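You operate a simulated robot arm through the tools that you are given. There is no shell and no other tool. Be economical: measure what you need, move in short steps, check, and stop when the job is done.

Carry out the task below with a simulated robot arm. There is one attempt and no reset: what you move stays moved.

Task
Put the cap from the white bench and the grey module from the white bench in the steel tub.

It is judged by the outcome, as a careful person would: the job done as asked, and still so three seconds after it is handed in. It fails if anything else is knocked over, pushed out of place, dropped, spilled or broken. A push-on lid holds only when it is set on centred and level and pressed home; a screw cap is set on level and turned clockwise until tight.

Robot
A 7-joint arm with a two-finger parallel gripper, fixed in place. Base frame: the origin is at the foot of the arm, x ahead of it, y to its left, z up; the work surface is at about z = 760. Lengths are in mm, angles in rad, forces in N, time in s.
With the tool pointing down near the work surface it reaches from about 300 to 700 mm from the base axis. Its first joint turns from -1.152 to 1.152 rad. Payload 1.57 kg.
The TCP is the grasp point between the finger pads, 30 mm short of the fingertips. In the tool frame z runs along the fingers and y along their closing line. The gripper opens to 110 mm. The fingers are 24 mm wide and 12 mm thick; the gripper's body (48 by 112 mm) begins 78 mm behind the TCP.
Orientation is told as [roll, pitch, yaw] about the base's x, y, z axes, in that order, counted from this pose: with the fingers straight down and closing along the base's y, the tool's x points along the base's -x, its y along +y and its z along -z.

Tools
- The arm moves only by the tool nudge_tool. Its argument "series" is a list that holds one entry, the list of rows, each a list of 7 numbers: the shift along the tool's x, y, z in mm, then the turn, a rotation vector about the tool's x, y, z in rad, then the gripper command, from -1 (shut) to 1 (fully open), values between in proportion. In form: [[[dx, dy, dz, rx, ry, rz, jaw], ...]]. A call has 1 to 20 rows; each row shifts and turns the commanded pose from where the row before left it, along the tool's axes as they then stand. Each row takes 0.2 s and may step no farther than 50 mm and 0.15 rad from the row before; otherwise, or with a gripper value out of range, the whole call is refused. Where a pose cannot be reached the arm comes as near as it can. A force on the tool above 40 N (or 10 N above the force at the start of the call, whichever is more), or a blocked arm, ends the call early, and 0.2 s more pass. Each finger travels about 108 mm/s and halts on what it meets, pressing with about 43 N; the grip force reading is that of the motor and also rises with nothing between the fingers. The clock runs only during rows and for 0.2 s after the last one: add rows that do not move to give the fingers time. It gives the time, the measured TCP pose, the force on the tool (base axes), the opening and the grip force at its end, in the units of the frame above (readings bear some noise).
- Cameras (640 x 400 px; columns grow to the right, rows downward): "scene" is fixed at [168.7, -413.9, 1379.8]; the picture's right is [0.68, -0.73, 0.00], its down [-0.54, -0.50, -0.68] and it looks along [0.49, 0.46, -0.74] (base axes); focal length 342 px, centre (320, 200). "wrist" rides on the gripper at [-36, 0, -80] in the tool frame; the picture's right is [0.00, -1.00, 0.00], its down [0.97, 0.00, -0.24] and it looks along [0.24, 0.00, 0.97] (tool axes); focal length 218 px, centre (320, 200).
- camera(camera): a new picture of that camera. No time passes.
- pixel_to_xyz(camera, pixels): there is no depth. For up to 12 entries [column, row, z] of the newest picture of that camera ("zoom" is the newest enlarged one), the place [x, y] in the base frame at which the ray of that pixel passes the height z, good to about 2 mm, but the place of the scene camera against the robot may be out by one fixed shift of up to 12 mm in any direction. No time passes.
- zoom(camera, box): a new picture of the part [left, top, right, bottom] of that camera's present view, enlarged. No time passes.
- hand_in(): hands the job in; it is judged then, once.

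Go step by step. Measure first, check grasps and placings, and put right what went wrong. The budget is 60 turns and 20 pictures, counting those below and the enlarged ones. Unless the task says otherwise, let go and move clear before handing in, and close with one line.

The tools are called after "Emit:" as name(argument=value, ...) on one line, values as JSON. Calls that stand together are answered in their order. nudge_tool: Moves the arm, as the interface text tells. Its arguments: {"type":"object","properties":{"series":{"type":"array"}},"required":["series"]} The other tools are called the same way: camera (camera) takes a picture; pixel_to_xyz (camera, pixels) gives the place at which the rays of pixels pass given heights; zoom (camera, box) takes an enlarged picture of a part of a camera's view; hand_in () hands the job in.

At the start:

```text
time: 0.0
ee_pos: [408.4, -147.4, 1112.2]
tool_rot: [-0.001, 0.0, -0.001]
ft_force: [0.4, -0.4, -0.1]
opening: 110.5
finger_force: 0.1
```

scene: 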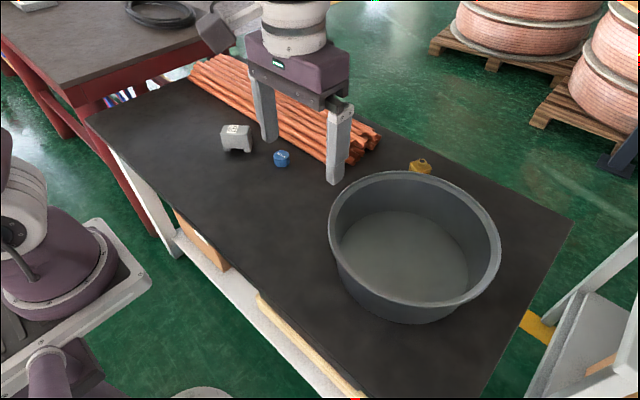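
wrist: 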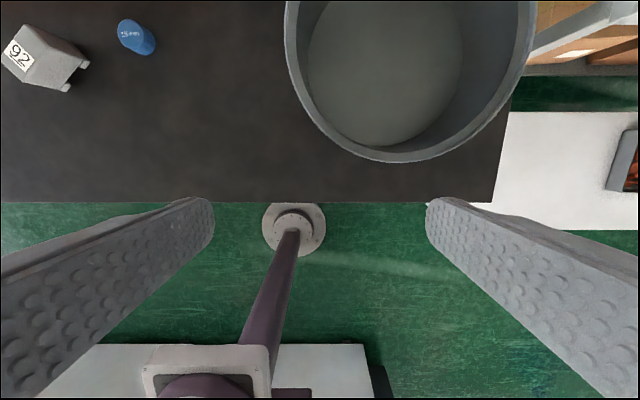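

The scene shows a grey module near (236,138), a blue item near (281,158), a yellow item near (420,167) and the tub around (415,245). I'll enlarge to identify them.

Emit:
zoom(camera="scene", box=[200, 90, 460, 250])

Emit:
pixel_to_xyz(camera="wrist", pixels=[[20, 45, 800], [65, 90, 760], [88, 65, 760], [137, 38, 775], [144, 50, 760], [130, 25, 790], [385, 160, 860], [300, 10, 860], [525, 10, 860]])

Emit:
pixel_to_xyz(camera="scene", pixels=[[236, 130, 800], [228, 150, 760], [247, 153, 760], [281, 153, 785], [281, 166, 760], [420, 165, 780], [330, 225, 860], [498, 250, 860], [400, 172, 860], [420, 308, 860]])

```text
2.46 times, centred on (330, 170) of scene
```

zoom: 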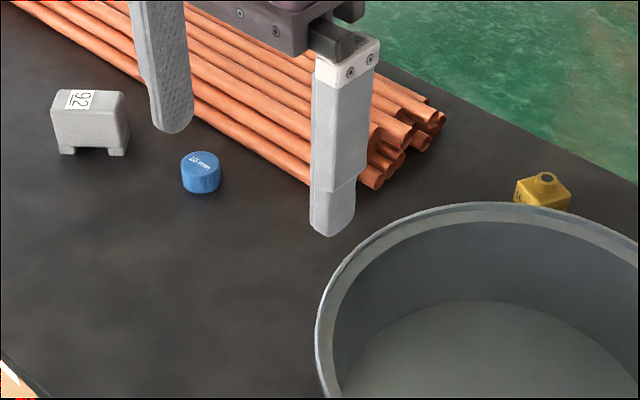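

```text
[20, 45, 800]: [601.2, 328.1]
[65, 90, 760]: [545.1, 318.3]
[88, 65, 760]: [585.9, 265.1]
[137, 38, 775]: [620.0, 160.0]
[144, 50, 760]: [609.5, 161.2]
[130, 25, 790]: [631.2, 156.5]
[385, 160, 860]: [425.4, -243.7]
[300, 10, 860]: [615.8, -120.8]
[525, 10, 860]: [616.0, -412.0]
```

```text
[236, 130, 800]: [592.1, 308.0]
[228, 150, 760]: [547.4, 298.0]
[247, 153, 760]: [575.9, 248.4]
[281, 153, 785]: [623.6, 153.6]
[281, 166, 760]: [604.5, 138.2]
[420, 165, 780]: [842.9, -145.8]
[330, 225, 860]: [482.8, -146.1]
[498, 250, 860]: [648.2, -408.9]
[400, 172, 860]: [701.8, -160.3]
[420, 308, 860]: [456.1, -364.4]
```

The cap is the blue one, the module is the grey "92", and the yellow block isn't part of the job. I'll move to view both targets from above.

Emit:
nudge_tool(series=[[[-20, 40, 0, 0, 0, 0, 1], [-20, 40, 0, 0, 0, 0, 1], [-20, 40, 0, 0, 0, 0, 1], [-20, 40, 10, 0, 0, 0, 1], [-20, 40, 15, 0, 0, 0, 1], [-20, 40, 20, 0, 0, 0, 1], [-20, 40, 20, 0, 0, 0, 1], [-20, 40, 20, 0, 0, 0, 1], [-10, 40, 20, 0, 0, 0, 1], [0, 0, 0, 0, 0, 0, 1], [0, 0, 0, 0, 0, 0, 1]]])

Emit:
camera(camera="wrist")

```text
time: 2.4
ee_pos: [577.8, 214.8, 1007.8]
tool_rot: [0.0, 0.0, -0.002]
ft_force: [0.1, -0.5, 0.3]
opening: 110.2
finger_force: 0.0
```

```text
16 pictures are left
```

wrist: 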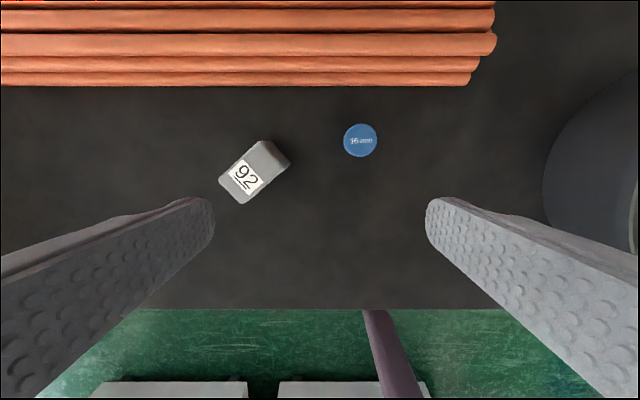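

Emit:
zoom(camera="wrist", box=[200, 110, 400, 235])

Emit:
pixel_to_xyz(camera="wrist", pixels=[[360, 140, 785], [361, 157, 760], [344, 140, 785], [377, 140, 785], [265, 141, 800], [219, 181, 800], [240, 203, 800], [289, 163, 760], [470, 85, 780], [545, 180, 860]])

```text
3.20 times, centred on (300, 172) of wrist
```

zoom: 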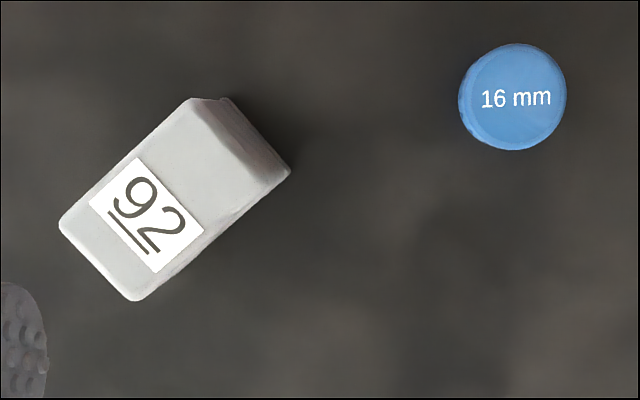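

```text
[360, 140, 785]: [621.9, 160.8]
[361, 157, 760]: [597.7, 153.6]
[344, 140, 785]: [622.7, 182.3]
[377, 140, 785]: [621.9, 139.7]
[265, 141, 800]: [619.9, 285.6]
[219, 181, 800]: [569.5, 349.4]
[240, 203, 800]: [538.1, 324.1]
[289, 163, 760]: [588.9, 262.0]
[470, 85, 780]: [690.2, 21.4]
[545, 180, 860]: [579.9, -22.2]
```

The cap is centred at about (622,161), 42 mm wide. The tub rim is near z 860 with its centre near (571,-267). I'll move over the cap and lower part of the way.

Emit:
nudge_tool(series=[[[-22, -27, 20, 0, 0, 0, 1], [-22, -27, 40, 0, 0, 0, 1], [0, 0, 40, 0, 0, 0, 1], [0, 0, 40, 0, 0, 0, 1], [0, 0, 0, 0, 0, 0, 1], [0, 0, 0, 0, 0, 0, 1]]])

Emit:
camera(camera="wrist")

```text
refused: row 2 steps farther than a row can; nothing moved
```

```text
14 pictures are left
```

wrist: 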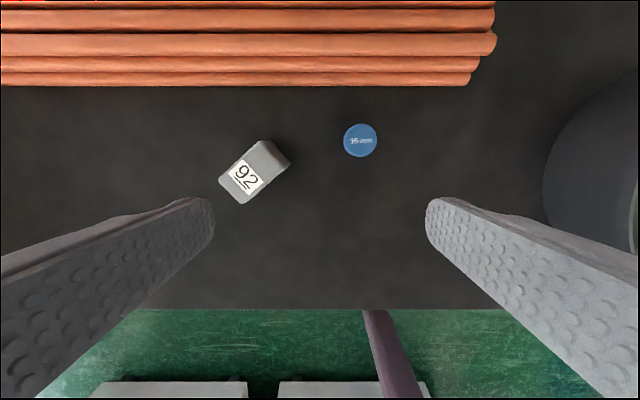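

The move was refused because row 2 was over 50 mm, so nothing changed. I'll resend it in smaller steps.

Emit:
nudge_tool(series=[[[-22, -27, 20, 0, 0, 0, 1], [-22, -27, 20, 0, 0, 0, 1], [0, 0, 40, 0, 0, 0, 1], [0, 0, 40, 0, 0, 0, 1], [0, 0, 20, 0, 0, 0, 1], [0, 0, 0, 0, 0, 0, 1], [0, 0, 0, 0, 0, 0, 1]]])

Emit:
camera(camera="wrist")

Emit:
pixel_to_xyz(camera="wrist", pixels=[[320, 200, 785], [320, 180, 785], [320, 220, 785]])

```text
time: 4.0
ee_pos: [622.8, 160.7, 866.8]
tool_rot: [-0.001, 0.001, 0.001]
ft_force: [0.5, -0.2, 0.1]
opening: 109.6
finger_force: 0.0
```

```text
13 pictures are left
```

wrist: 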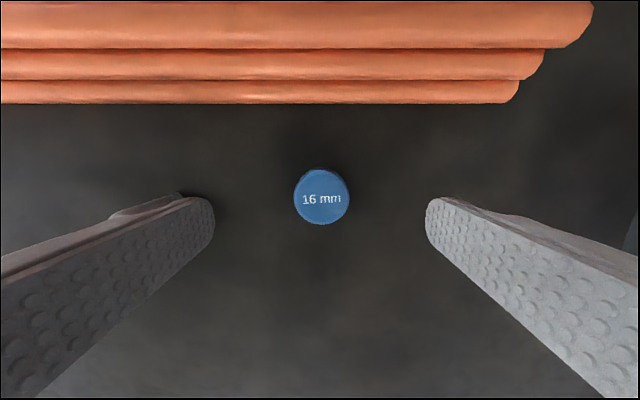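

```text
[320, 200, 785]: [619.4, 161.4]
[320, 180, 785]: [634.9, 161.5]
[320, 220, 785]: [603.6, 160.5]
```

The cap at (321,197) is centred between the fingers. I'll lower 71 mm and close.

Emit:
nudge_tool(series=[[[0, 0, 30, 0, 0, 0, 1], [0, 0, 25, 0, 0, 0, 1], [0, 0, 16, 0, 0, 0, 1], [0, 0, 0, 0, 0, 0, 1], [0, 0, 0, 0, 0, 0, -0.4], [0, 0, 0, 0, 0, 0, -0.4], [0, 0, 0, 0, 0, 0, -0.4], [0, 0, 0, 0, 0, 0, -0.4]]])

```text
time: 5.8
ee_pos: [622.6, 160.4, 795.4]
tool_rot: [0.0, -0.001, 0.001]
ft_force: [-0.4, 0.1, 1.4]
opening: 41.9
finger_force: 43.2
```

The opening stopped at 41.9 mm with force on it, so the cap is held. I'll lift and check.

Emit:
nudge_tool(series=[[[0, 0, -30, 0, 0, 0, -1], [0, 0, -40, 0, 0, 0, -1], [0, 0, -45, 0, 0, 0, -1], [0, 0, -45, 0, 0, 0, -1], [0, 0, 0, 0, 0, 0, -1]]])

Emit:
camera(camera="wrist")

```text
time: 7.0
ee_pos: [619.1, 159.5, 956.5]
tool_rot: [0.0, 0.0, -0.001]
ft_force: [-0.2, -0.2, 0.1]
opening: 41.9
finger_force: 43.2
```

```text
12 pictures are left
```

wrist: 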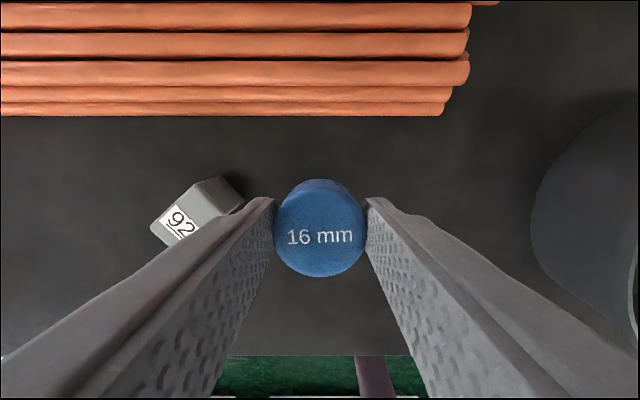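

The cap is held. I'll carry it over the tub at height.

Emit:
nudge_tool(series=[[[5, -40, -15, 0, 0, 0, -1], [5, -40, -15, 0, 0, 0, -1], [5, -40, 0, 0, 0, 0, -1], [5, -40, 0, 0, 0, 0, -1], [5, -40, 0, 0, 0, 0, -1], [5, -40, 0, 0, 0, 0, -1], [5, -40, 0, 0, 0, 0, -1], [5, -40, 0, 0, 0, 0, -1], [5, -40, 0, 0, 0, 0, -1], [5, -40, 0, 0, 0, 0, -1], [0, 0, 0, 0, 0, 0, -1], [0, 0, 0, 0, 0, 0, -1]]])

Emit:
camera(camera="wrist")

Emit:
camera(camera="scene")

```text
time: 9.6
ee_pos: [569.2, -240.3, 986.1]
tool_rot: [0.001, -0.001, 0.001]
ft_force: [-0.6, -0.2, 0.0]
opening: 41.5
finger_force: 43.3
```

```text
11 pictures are left
```

wrist: 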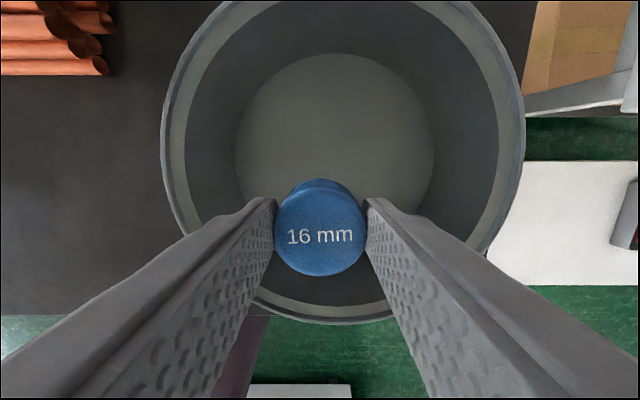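

```text
10 pictures are left
```

scene: 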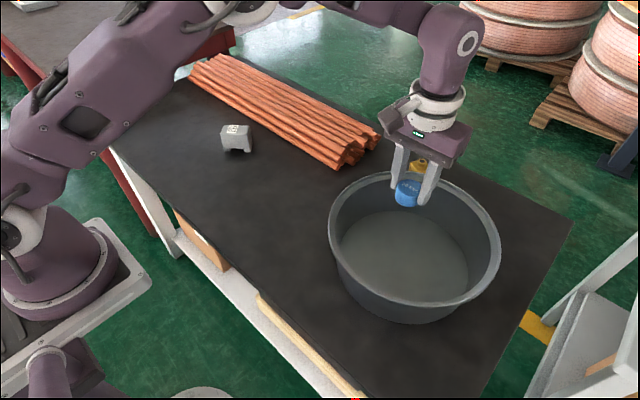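

The tub floor shows as a circle centred at about (336,153) with radius 100 px, and the rim spans columns 162–525. I'll measure both.

Emit:
pixel_to_xyz(camera="wrist", pixels=[[236, 153, 765], [436, 153, 765], [336, 53, 765], [162, 130, 860], [525, 130, 860], [188, 130, 860], [498, 130, 860], [340, 323, 860], [340, 302, 860]])

```text
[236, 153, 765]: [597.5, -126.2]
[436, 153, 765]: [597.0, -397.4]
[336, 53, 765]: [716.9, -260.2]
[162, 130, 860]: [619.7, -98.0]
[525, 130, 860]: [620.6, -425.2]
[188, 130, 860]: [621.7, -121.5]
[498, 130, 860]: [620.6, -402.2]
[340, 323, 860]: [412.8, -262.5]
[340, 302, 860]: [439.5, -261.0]
```

The tub is centred near (579,-262), with a floor radius of about 130 and rim at 860. I'll lower the cap at about (575,-222), leaving room for the module.

Emit:
nudge_tool(series=[[[-6, 18, 10, 0, 0, 0, -1], [0, 0, 40, 0, 0, 0, -1], [0, 0, 40, 0, 0, 0, -1], [0, 0, 40, 0, 0, 0, -1], [0, 0, 30, 0, 0, 0, -1], [0, 0, 15, 0, 0, 0, -1], [0, 0, 4, 0, 0, 0, -1], [0, 0, 0, 0, 0, 0, -1]]])

```text
time: 11.4
ee_pos: [579.4, -223.4, 806.8]
tool_rot: [0.0, 0.001, 0.0]
ft_force: [-0.1, 0.6, -0.1]
opening: 41.5
finger_force: 42.8
```

No contact yet at z 806.8. I'll ease down in small steps.

Emit:
nudge_tool(series=[[[0, 0, 2, 0, 0, 0, -1], [0, 0, 2, 0, 0, 0, -1], [0, 0, 1, 0, 0, 0, -1], [0, 0, 0, 0, 0, 0, -1]]])

```text
time: 12.4
ee_pos: [577.8, -221.9, 802.8]
tool_rot: [0.0, 0.0, -0.001]
ft_force: [-0.3, 0.4, 0.6]
opening: 41.7
finger_force: 42.9
```

Emit:
nudge_tool(series=[[[0, 0, 1, 0, 0, 0, -1], [0, 0, 1, 0, 0, 0, -1], [0, 0, 1, 0, 0, 0, -1], [0, 0, 0, 0, 0, 0, -1]]])

```text
time: 13.4
ee_pos: [579.8, -221.8, 799.6]
tool_rot: [0.0, -0.001, 0.0]
ft_force: [-1.3, -0.1, 3.9]
opening: 41.8
finger_force: 43.0
```

The upward force has risen to 3.9 N at z 799.6, so the cap is touching the floor. I'll release gently and rise.

Emit:
nudge_tool(series=[[[0, 0, 0, 0, 0, 0, 0.1], [0, 0, 0, 0, 0, 0, 0.3], [0, 0, 0, 0, 0, 0, 0.3], [0, 0, -30, 0, 0, 0, 0.3], [0, 0, -40, 0, 0, 0, 0.3], [0, 0, -45, 0, 0, 0, 0.3], [0, 0, -45, 0, 0, 0, 0.3], [0, 0, -20, 0, 0, 0, 1], [0, 0, 0, 0, 0, 0, 1]]])

Emit:
camera(camera="wrist")

```text
time: 15.4
ee_pos: [579.0, -223.6, 979.8]
tool_rot: [0.0, -0.001, 0.0]
ft_force: [-0.1, 0.0, 0.4]
opening: 110.2
finger_force: 0.1
```

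```text
9 pictures are left
```

wrist: 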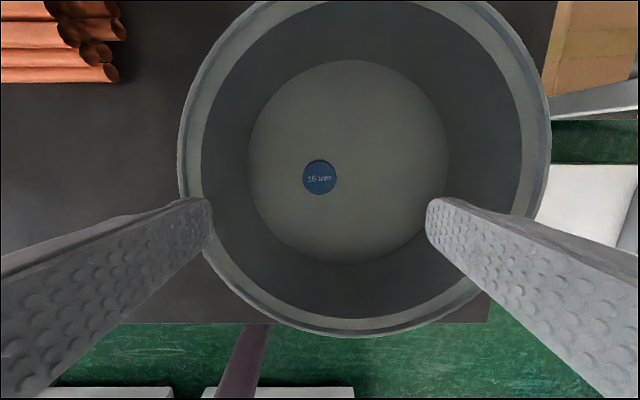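

The cap sits upright in the tub at (320,177). Next I'll go over to the module, turning 0.77 rad about tool z on the last rows so the jaws close across its short side.

Emit:
nudge_tool(series=[[[0, 40, -5, 0, 0, 0, 1], [0, 40, 0, 0, 0, 0, 1], [0, 40, 0, 0, 0, 0, 1], [0, 40, 0, 0, 0, 0, 1], [0, 40, 0, 0, 0, 0, 1], [0, 40, 0, 0, 0, 0, 1], [0, 40, 0, 0, 0, 0, 1], [0, 40, 0, 0, 0, 0, 1], [0, 40, 0, 0, 0, 0, 1], [0, 40, 0, 0, 0, 0, 1], [0, 40, 0, 0, 0, 0, 1], [0, 40, 0, 0, 0, 0, 1], [0, 44, 0, 0, 0, 0, 1], [0, 0, 0, 0, 0, 0.13, 1], [0, 0, 0, 0, 0, 0.13, 1], [0, 0, 0, 0, 0, 0.13, 1], [0, 0, 0, 0, 0, 0.13, 1], [0, 0, 0, 0, 0, 0.13, 1], [0, 0, 0, 0, 0, 0.12, 1], [0, 0, 0, 0, 0, 0, 1]]])

Emit:
camera(camera="wrist")

```text
time: 19.6
ee_pos: [576.8, 302.0, 983.7]
tool_rot: [0.0, 0.0, -0.773]
ft_force: [0.1, 1.1, -0.1]
opening: 110.2
finger_force: 0.0
```

```text
8 pictures are left
```

wrist: 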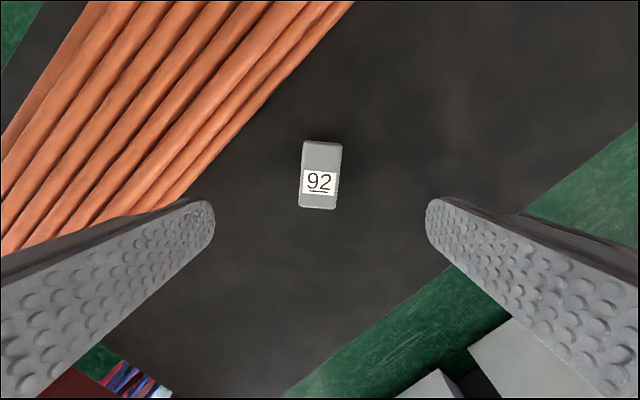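

The module is at (320,175), still turned about 0.085 rad clockwise in the view. I'll find its position.

Emit:
pixel_to_xyz(camera="wrist", pixels=[[320, 175, 805], [320, 175, 785], [299, 175, 805], [340, 175, 805], [317, 208, 805], [322, 142, 805], [320, 200, 805]])

```text
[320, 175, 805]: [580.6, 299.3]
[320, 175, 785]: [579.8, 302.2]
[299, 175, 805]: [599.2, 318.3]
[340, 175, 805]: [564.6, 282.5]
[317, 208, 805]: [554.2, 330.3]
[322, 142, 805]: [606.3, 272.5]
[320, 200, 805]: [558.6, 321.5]
```

The module is about 50 x 78 mm, centred near (580.5,300). I'll correct the angle and position, lower to about z 870 and look.

Emit:
nudge_tool(series=[[[-4.3, 1.4, 0, 0, 0, 0.085, 1], [0, 0, 40, 0, 0, 0, 1], [0, 0, 40, 0, 0, 0, 1], [0, 0, 33, 0, 0, 0, 1], [0, 0, 0, 0, 0, 0, 1], [0, 0, 0, 0, 0, 0, 1]]])

Emit:
camera(camera="wrist")

Emit:
pixel_to_xyz(camera="wrist", pixels=[[320, 200, 805], [320, 170, 805], [320, 230, 805], [320, 140, 805], [280, 200, 805]])

```text
time: 21.0
ee_pos: [581.6, 300.0, 870.5]
tool_rot: [0.0, 0.0, -0.855]
ft_force: [0.6, -0.1, -0.1]
opening: 110.1
finger_force: 0.0
```

```text
7 pictures are left
```

wrist: 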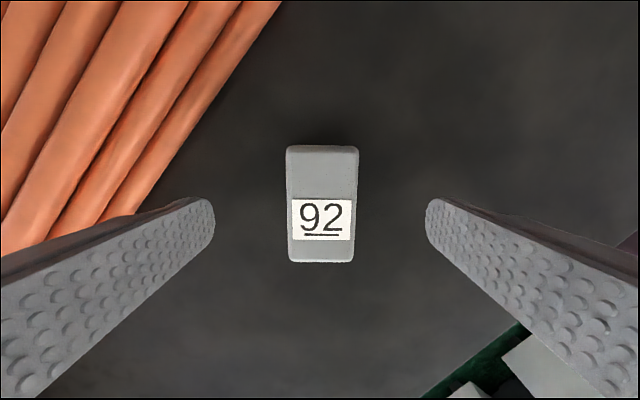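

```text
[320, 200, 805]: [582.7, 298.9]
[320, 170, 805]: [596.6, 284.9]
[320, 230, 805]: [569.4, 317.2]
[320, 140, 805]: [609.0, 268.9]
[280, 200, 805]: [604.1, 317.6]
```

The module is centred at (321,203), square to the jaws, with its top near z 804. I'll descend to about z 797 and close.

Emit:
nudge_tool(series=[[[0, 0, 30, 0, 0, 0, 1], [0, 0, 28, 0, 0, 0, 1], [0, 0, 16, 0, 0, 0, 1], [0, 0, 0, 0, 0, 0, 1], [0, 0, 0, 0, 0, 0, 0], [0, 0, 0, 0, 0, 0, -0.3], [0, 0, 0, 0, 0, 0, -0.3], [0, 0, 0, 0, 0, 0, -0.3]]])

```text
time: 22.8
ee_pos: [581.5, 298.8, 797.8]
tool_rot: [-0.001, 0.0, -0.855]
ft_force: [-0.2, 0.2, -0.3]
opening: 43.5
finger_force: 43.0
```

The jaws stopped at 43.5 mm under load. I'll lift and check.

Emit:
nudge_tool(series=[[[0, 0, 0, 0, 0, 0, -1], [0, 0, -20, 0, 0, 0, -1], [0, 0, -40, 0, 0, 0, -1], [0, 0, -45, 0, 0, 0, -1], [0, 0, -45, 0, 0, 0, -1], [0, 0, -40, 0, 0, 0, -1], [0, 0, 0, 0, 0, 0, -1]]])

Emit:
camera(camera="wrist")

```text
time: 24.4
ee_pos: [582.3, 299.8, 987.2]
tool_rot: [0.0, 0.002, -0.856]
ft_force: [-0.1, -0.3, -1.1]
opening: 43.8
finger_force: 43.5
```

```text
6 pictures are left
```

wrist: 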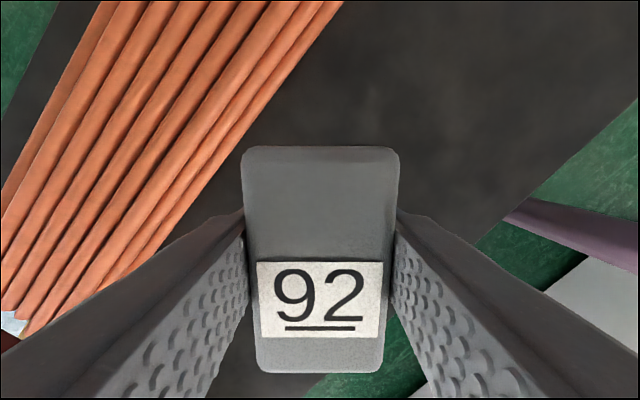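

The module is held level. I'll turn the tool back to zero yaw, then carry it across to the tub.

Emit:
nudge_tool(series=[[[0, 0, 0, 0, 0, -0.13, -1], [0, 0, 0, 0, 0, -0.13, -1], [0, 0, 0, 0, 0, -0.13, -1], [0, 0, 0, 0, 0, -0.13, -1], [0, 0, 0, 0, 0, -0.13, -1], [0, 0, 0, 0, 0, -0.13, -1], [0, 0, 0, 0, 0, -0.076, -1], [0, 0, 0, 0, 0, 0, -1]]])

Emit:
nudge_tool(series=[[[0, -38, 0, 0, 0, 0, -1], [0, -38, 0, 0, 0, 0, -1], [0, -38, 0, 0, 0, 0, -1], [0, -38, 0, 0, 0, 0, -1], [0, -38, 0, 0, 0, 0, -1], [0, -38, 0, 0, 0, 0, -1], [0, -38, 0, 0, 0, 0, -1], [0, -38, 0, 0, 0, 0, -1], [0, -38, 0, 0, 0, 0, -1], [0, -38, 0, 0, 0, 0, -1], [0, -38, 0, 0, 0, 0, -1], [0, -38, 0, 0, 0, 0, -1], [0, -38, 0, 0, 0, 0, -1], [0, -38, 0, 0, 0, 0, -1], [0, -38, 0, 0, 0, 0, -1], [0, -38, 0, 0, 0, 0, -1], [0, 0, 0, 0, 0, 0, -1], [0, 0, 0, 0, 0, 0, -1]]])

Emit:
camera(camera="wrist")

```text
time: 26.2
ee_pos: [583.2, 299.5, 986.7]
tool_rot: [-0.001, 0.001, 0.001]
ft_force: [-0.4, -0.1, -1.1]
opening: 43.5
finger_force: 42.8
```

```text
time: 30.0
ee_pos: [580.8, -310.0, 986.4]
tool_rot: [0.0, 0.0, -0.001]
ft_force: [-0.7, -0.2, -2.7]
opening: 43.3
finger_force: 43.3
```

```text
5 pictures are left
```

wrist: 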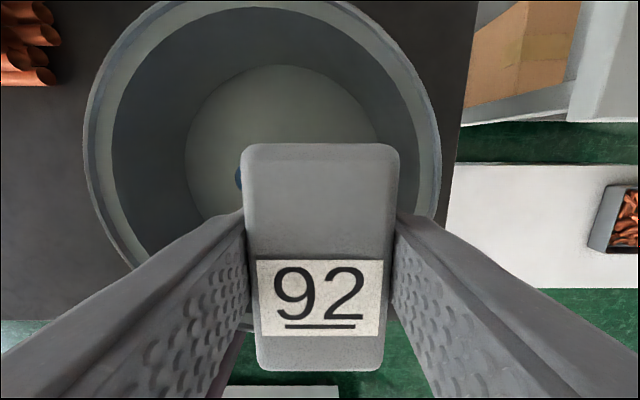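

The cap at (238,180) is clear to the left of the module. I'll lower the module to just above the tub floor.

Emit:
nudge_tool(series=[[[0, 0, 40, 0, 0, 0, -1], [0, 0, 40, 0, 0, 0, -1], [0, 0, 40, 0, 0, 0, -1], [0, 0, 35, 0, 0, 0, -1], [0, 0, 18, 0, 0, 0, -1], [0, 0, 5, 0, 0, 0, -1], [0, 0, 2, 0, 0, 0, -1], [0, 0, 0, 0, 0, 0, -1]]])

```text
time: 31.8
ee_pos: [583.3, -309.4, 806.6]
tool_rot: [0.0, 0.0, 0.001]
ft_force: [0.6, -0.6, -1.7]
opening: 43.5
finger_force: 43.1
```

Emit:
nudge_tool(series=[[[0, 0, 1.5, 0, 0, 0, -1], [0, 0, 1.5, 0, 0, 0, -1], [0, 0, 1, 0, 0, 0, -1], [0, 0, 1, 0, 0, 0, -1], [0, 0, 0, 0, 0, 0, -1]]])

```text
time: 33.0
ee_pos: [581.5, -309.1, 802.9]
tool_rot: [0.002, -0.001, -0.001]
ft_force: [0.8, 0.4, -1.9]
opening: 43.7
finger_force: 42.9
```

Emit:
nudge_tool(series=[[[0, 0, 1, 0, 0, 0, -1], [0, 0, 0.7, 0, 0, 0, -1], [0, 0, 0, 0, 0, 0, -1]]])

```text
time: 33.8
ee_pos: [581.5, -309.3, 801.2]
tool_rot: [-0.001, -0.002, -0.001]
ft_force: [-6.1, 2.2, 24.0]
opening: 43.4
finger_force: 42.7
```

The force rose to 24 N at z 801, so the module is on the floor. I'll release and rise straight up.

Emit:
nudge_tool(series=[[[0, 0, -1, 0, 0, 0, -1], [0, 0, 0, 0, 0, 0, 0.1], [0, 0, 0, 0, 0, 0, 0.15], [0, 0, 0, 0, 0, 0, 0.15], [0, 0, -30, 0, 0, 0, 0.15], [0, 0, -40, 0, 0, 0, 0.15], [0, 0, -45, 0, 0, 0, 0.15], [0, 0, -45, 0, 0, 0, 0.15], [0, 0, -40, 0, 0, 0, 0.6], [0, 0, 0, 0, 0, 0, 0.6]]])

Emit:
camera(camera="wrist")

Emit:
camera(camera="scene")

```text
time: 36.0
ee_pos: [584.3, -308.3, 1000.8]
tool_rot: [-0.001, 0.0, 0.0]
ft_force: [-0.2, 0.4, 0.3]
opening: 88.0
finger_force: 0.1
```

```text
4 pictures are left
```

wrist: 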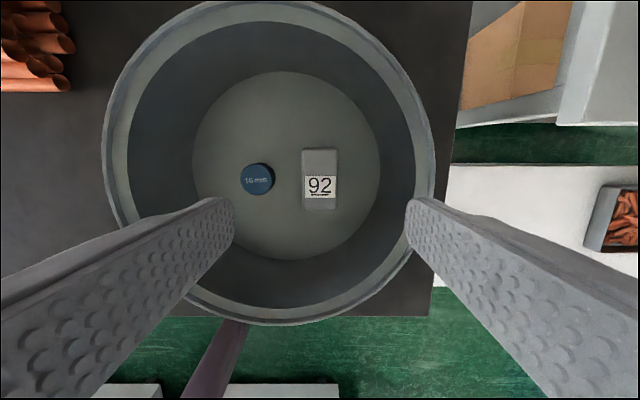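

```text
3 pictures are left
```

scene: 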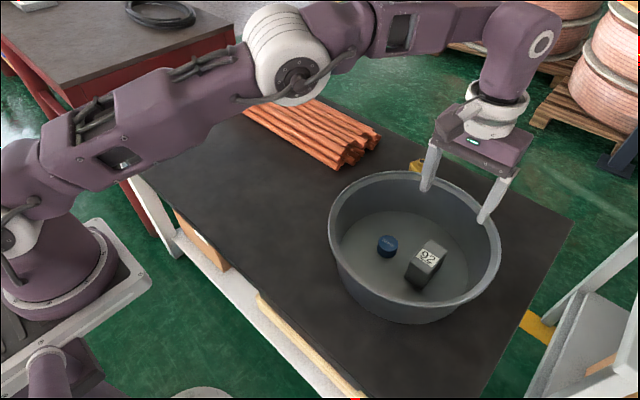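

Both items rest in the tub: the cap at (388,245) and the module at (427,263) in the scene view. The gripper is clear and nothing else has moved, so I'll hand in.

Emit:
hand_in()

```text
The job is handed in.
```

The blue cap and the grey "92" module are both resting in the steel tub, and the job is handed in.
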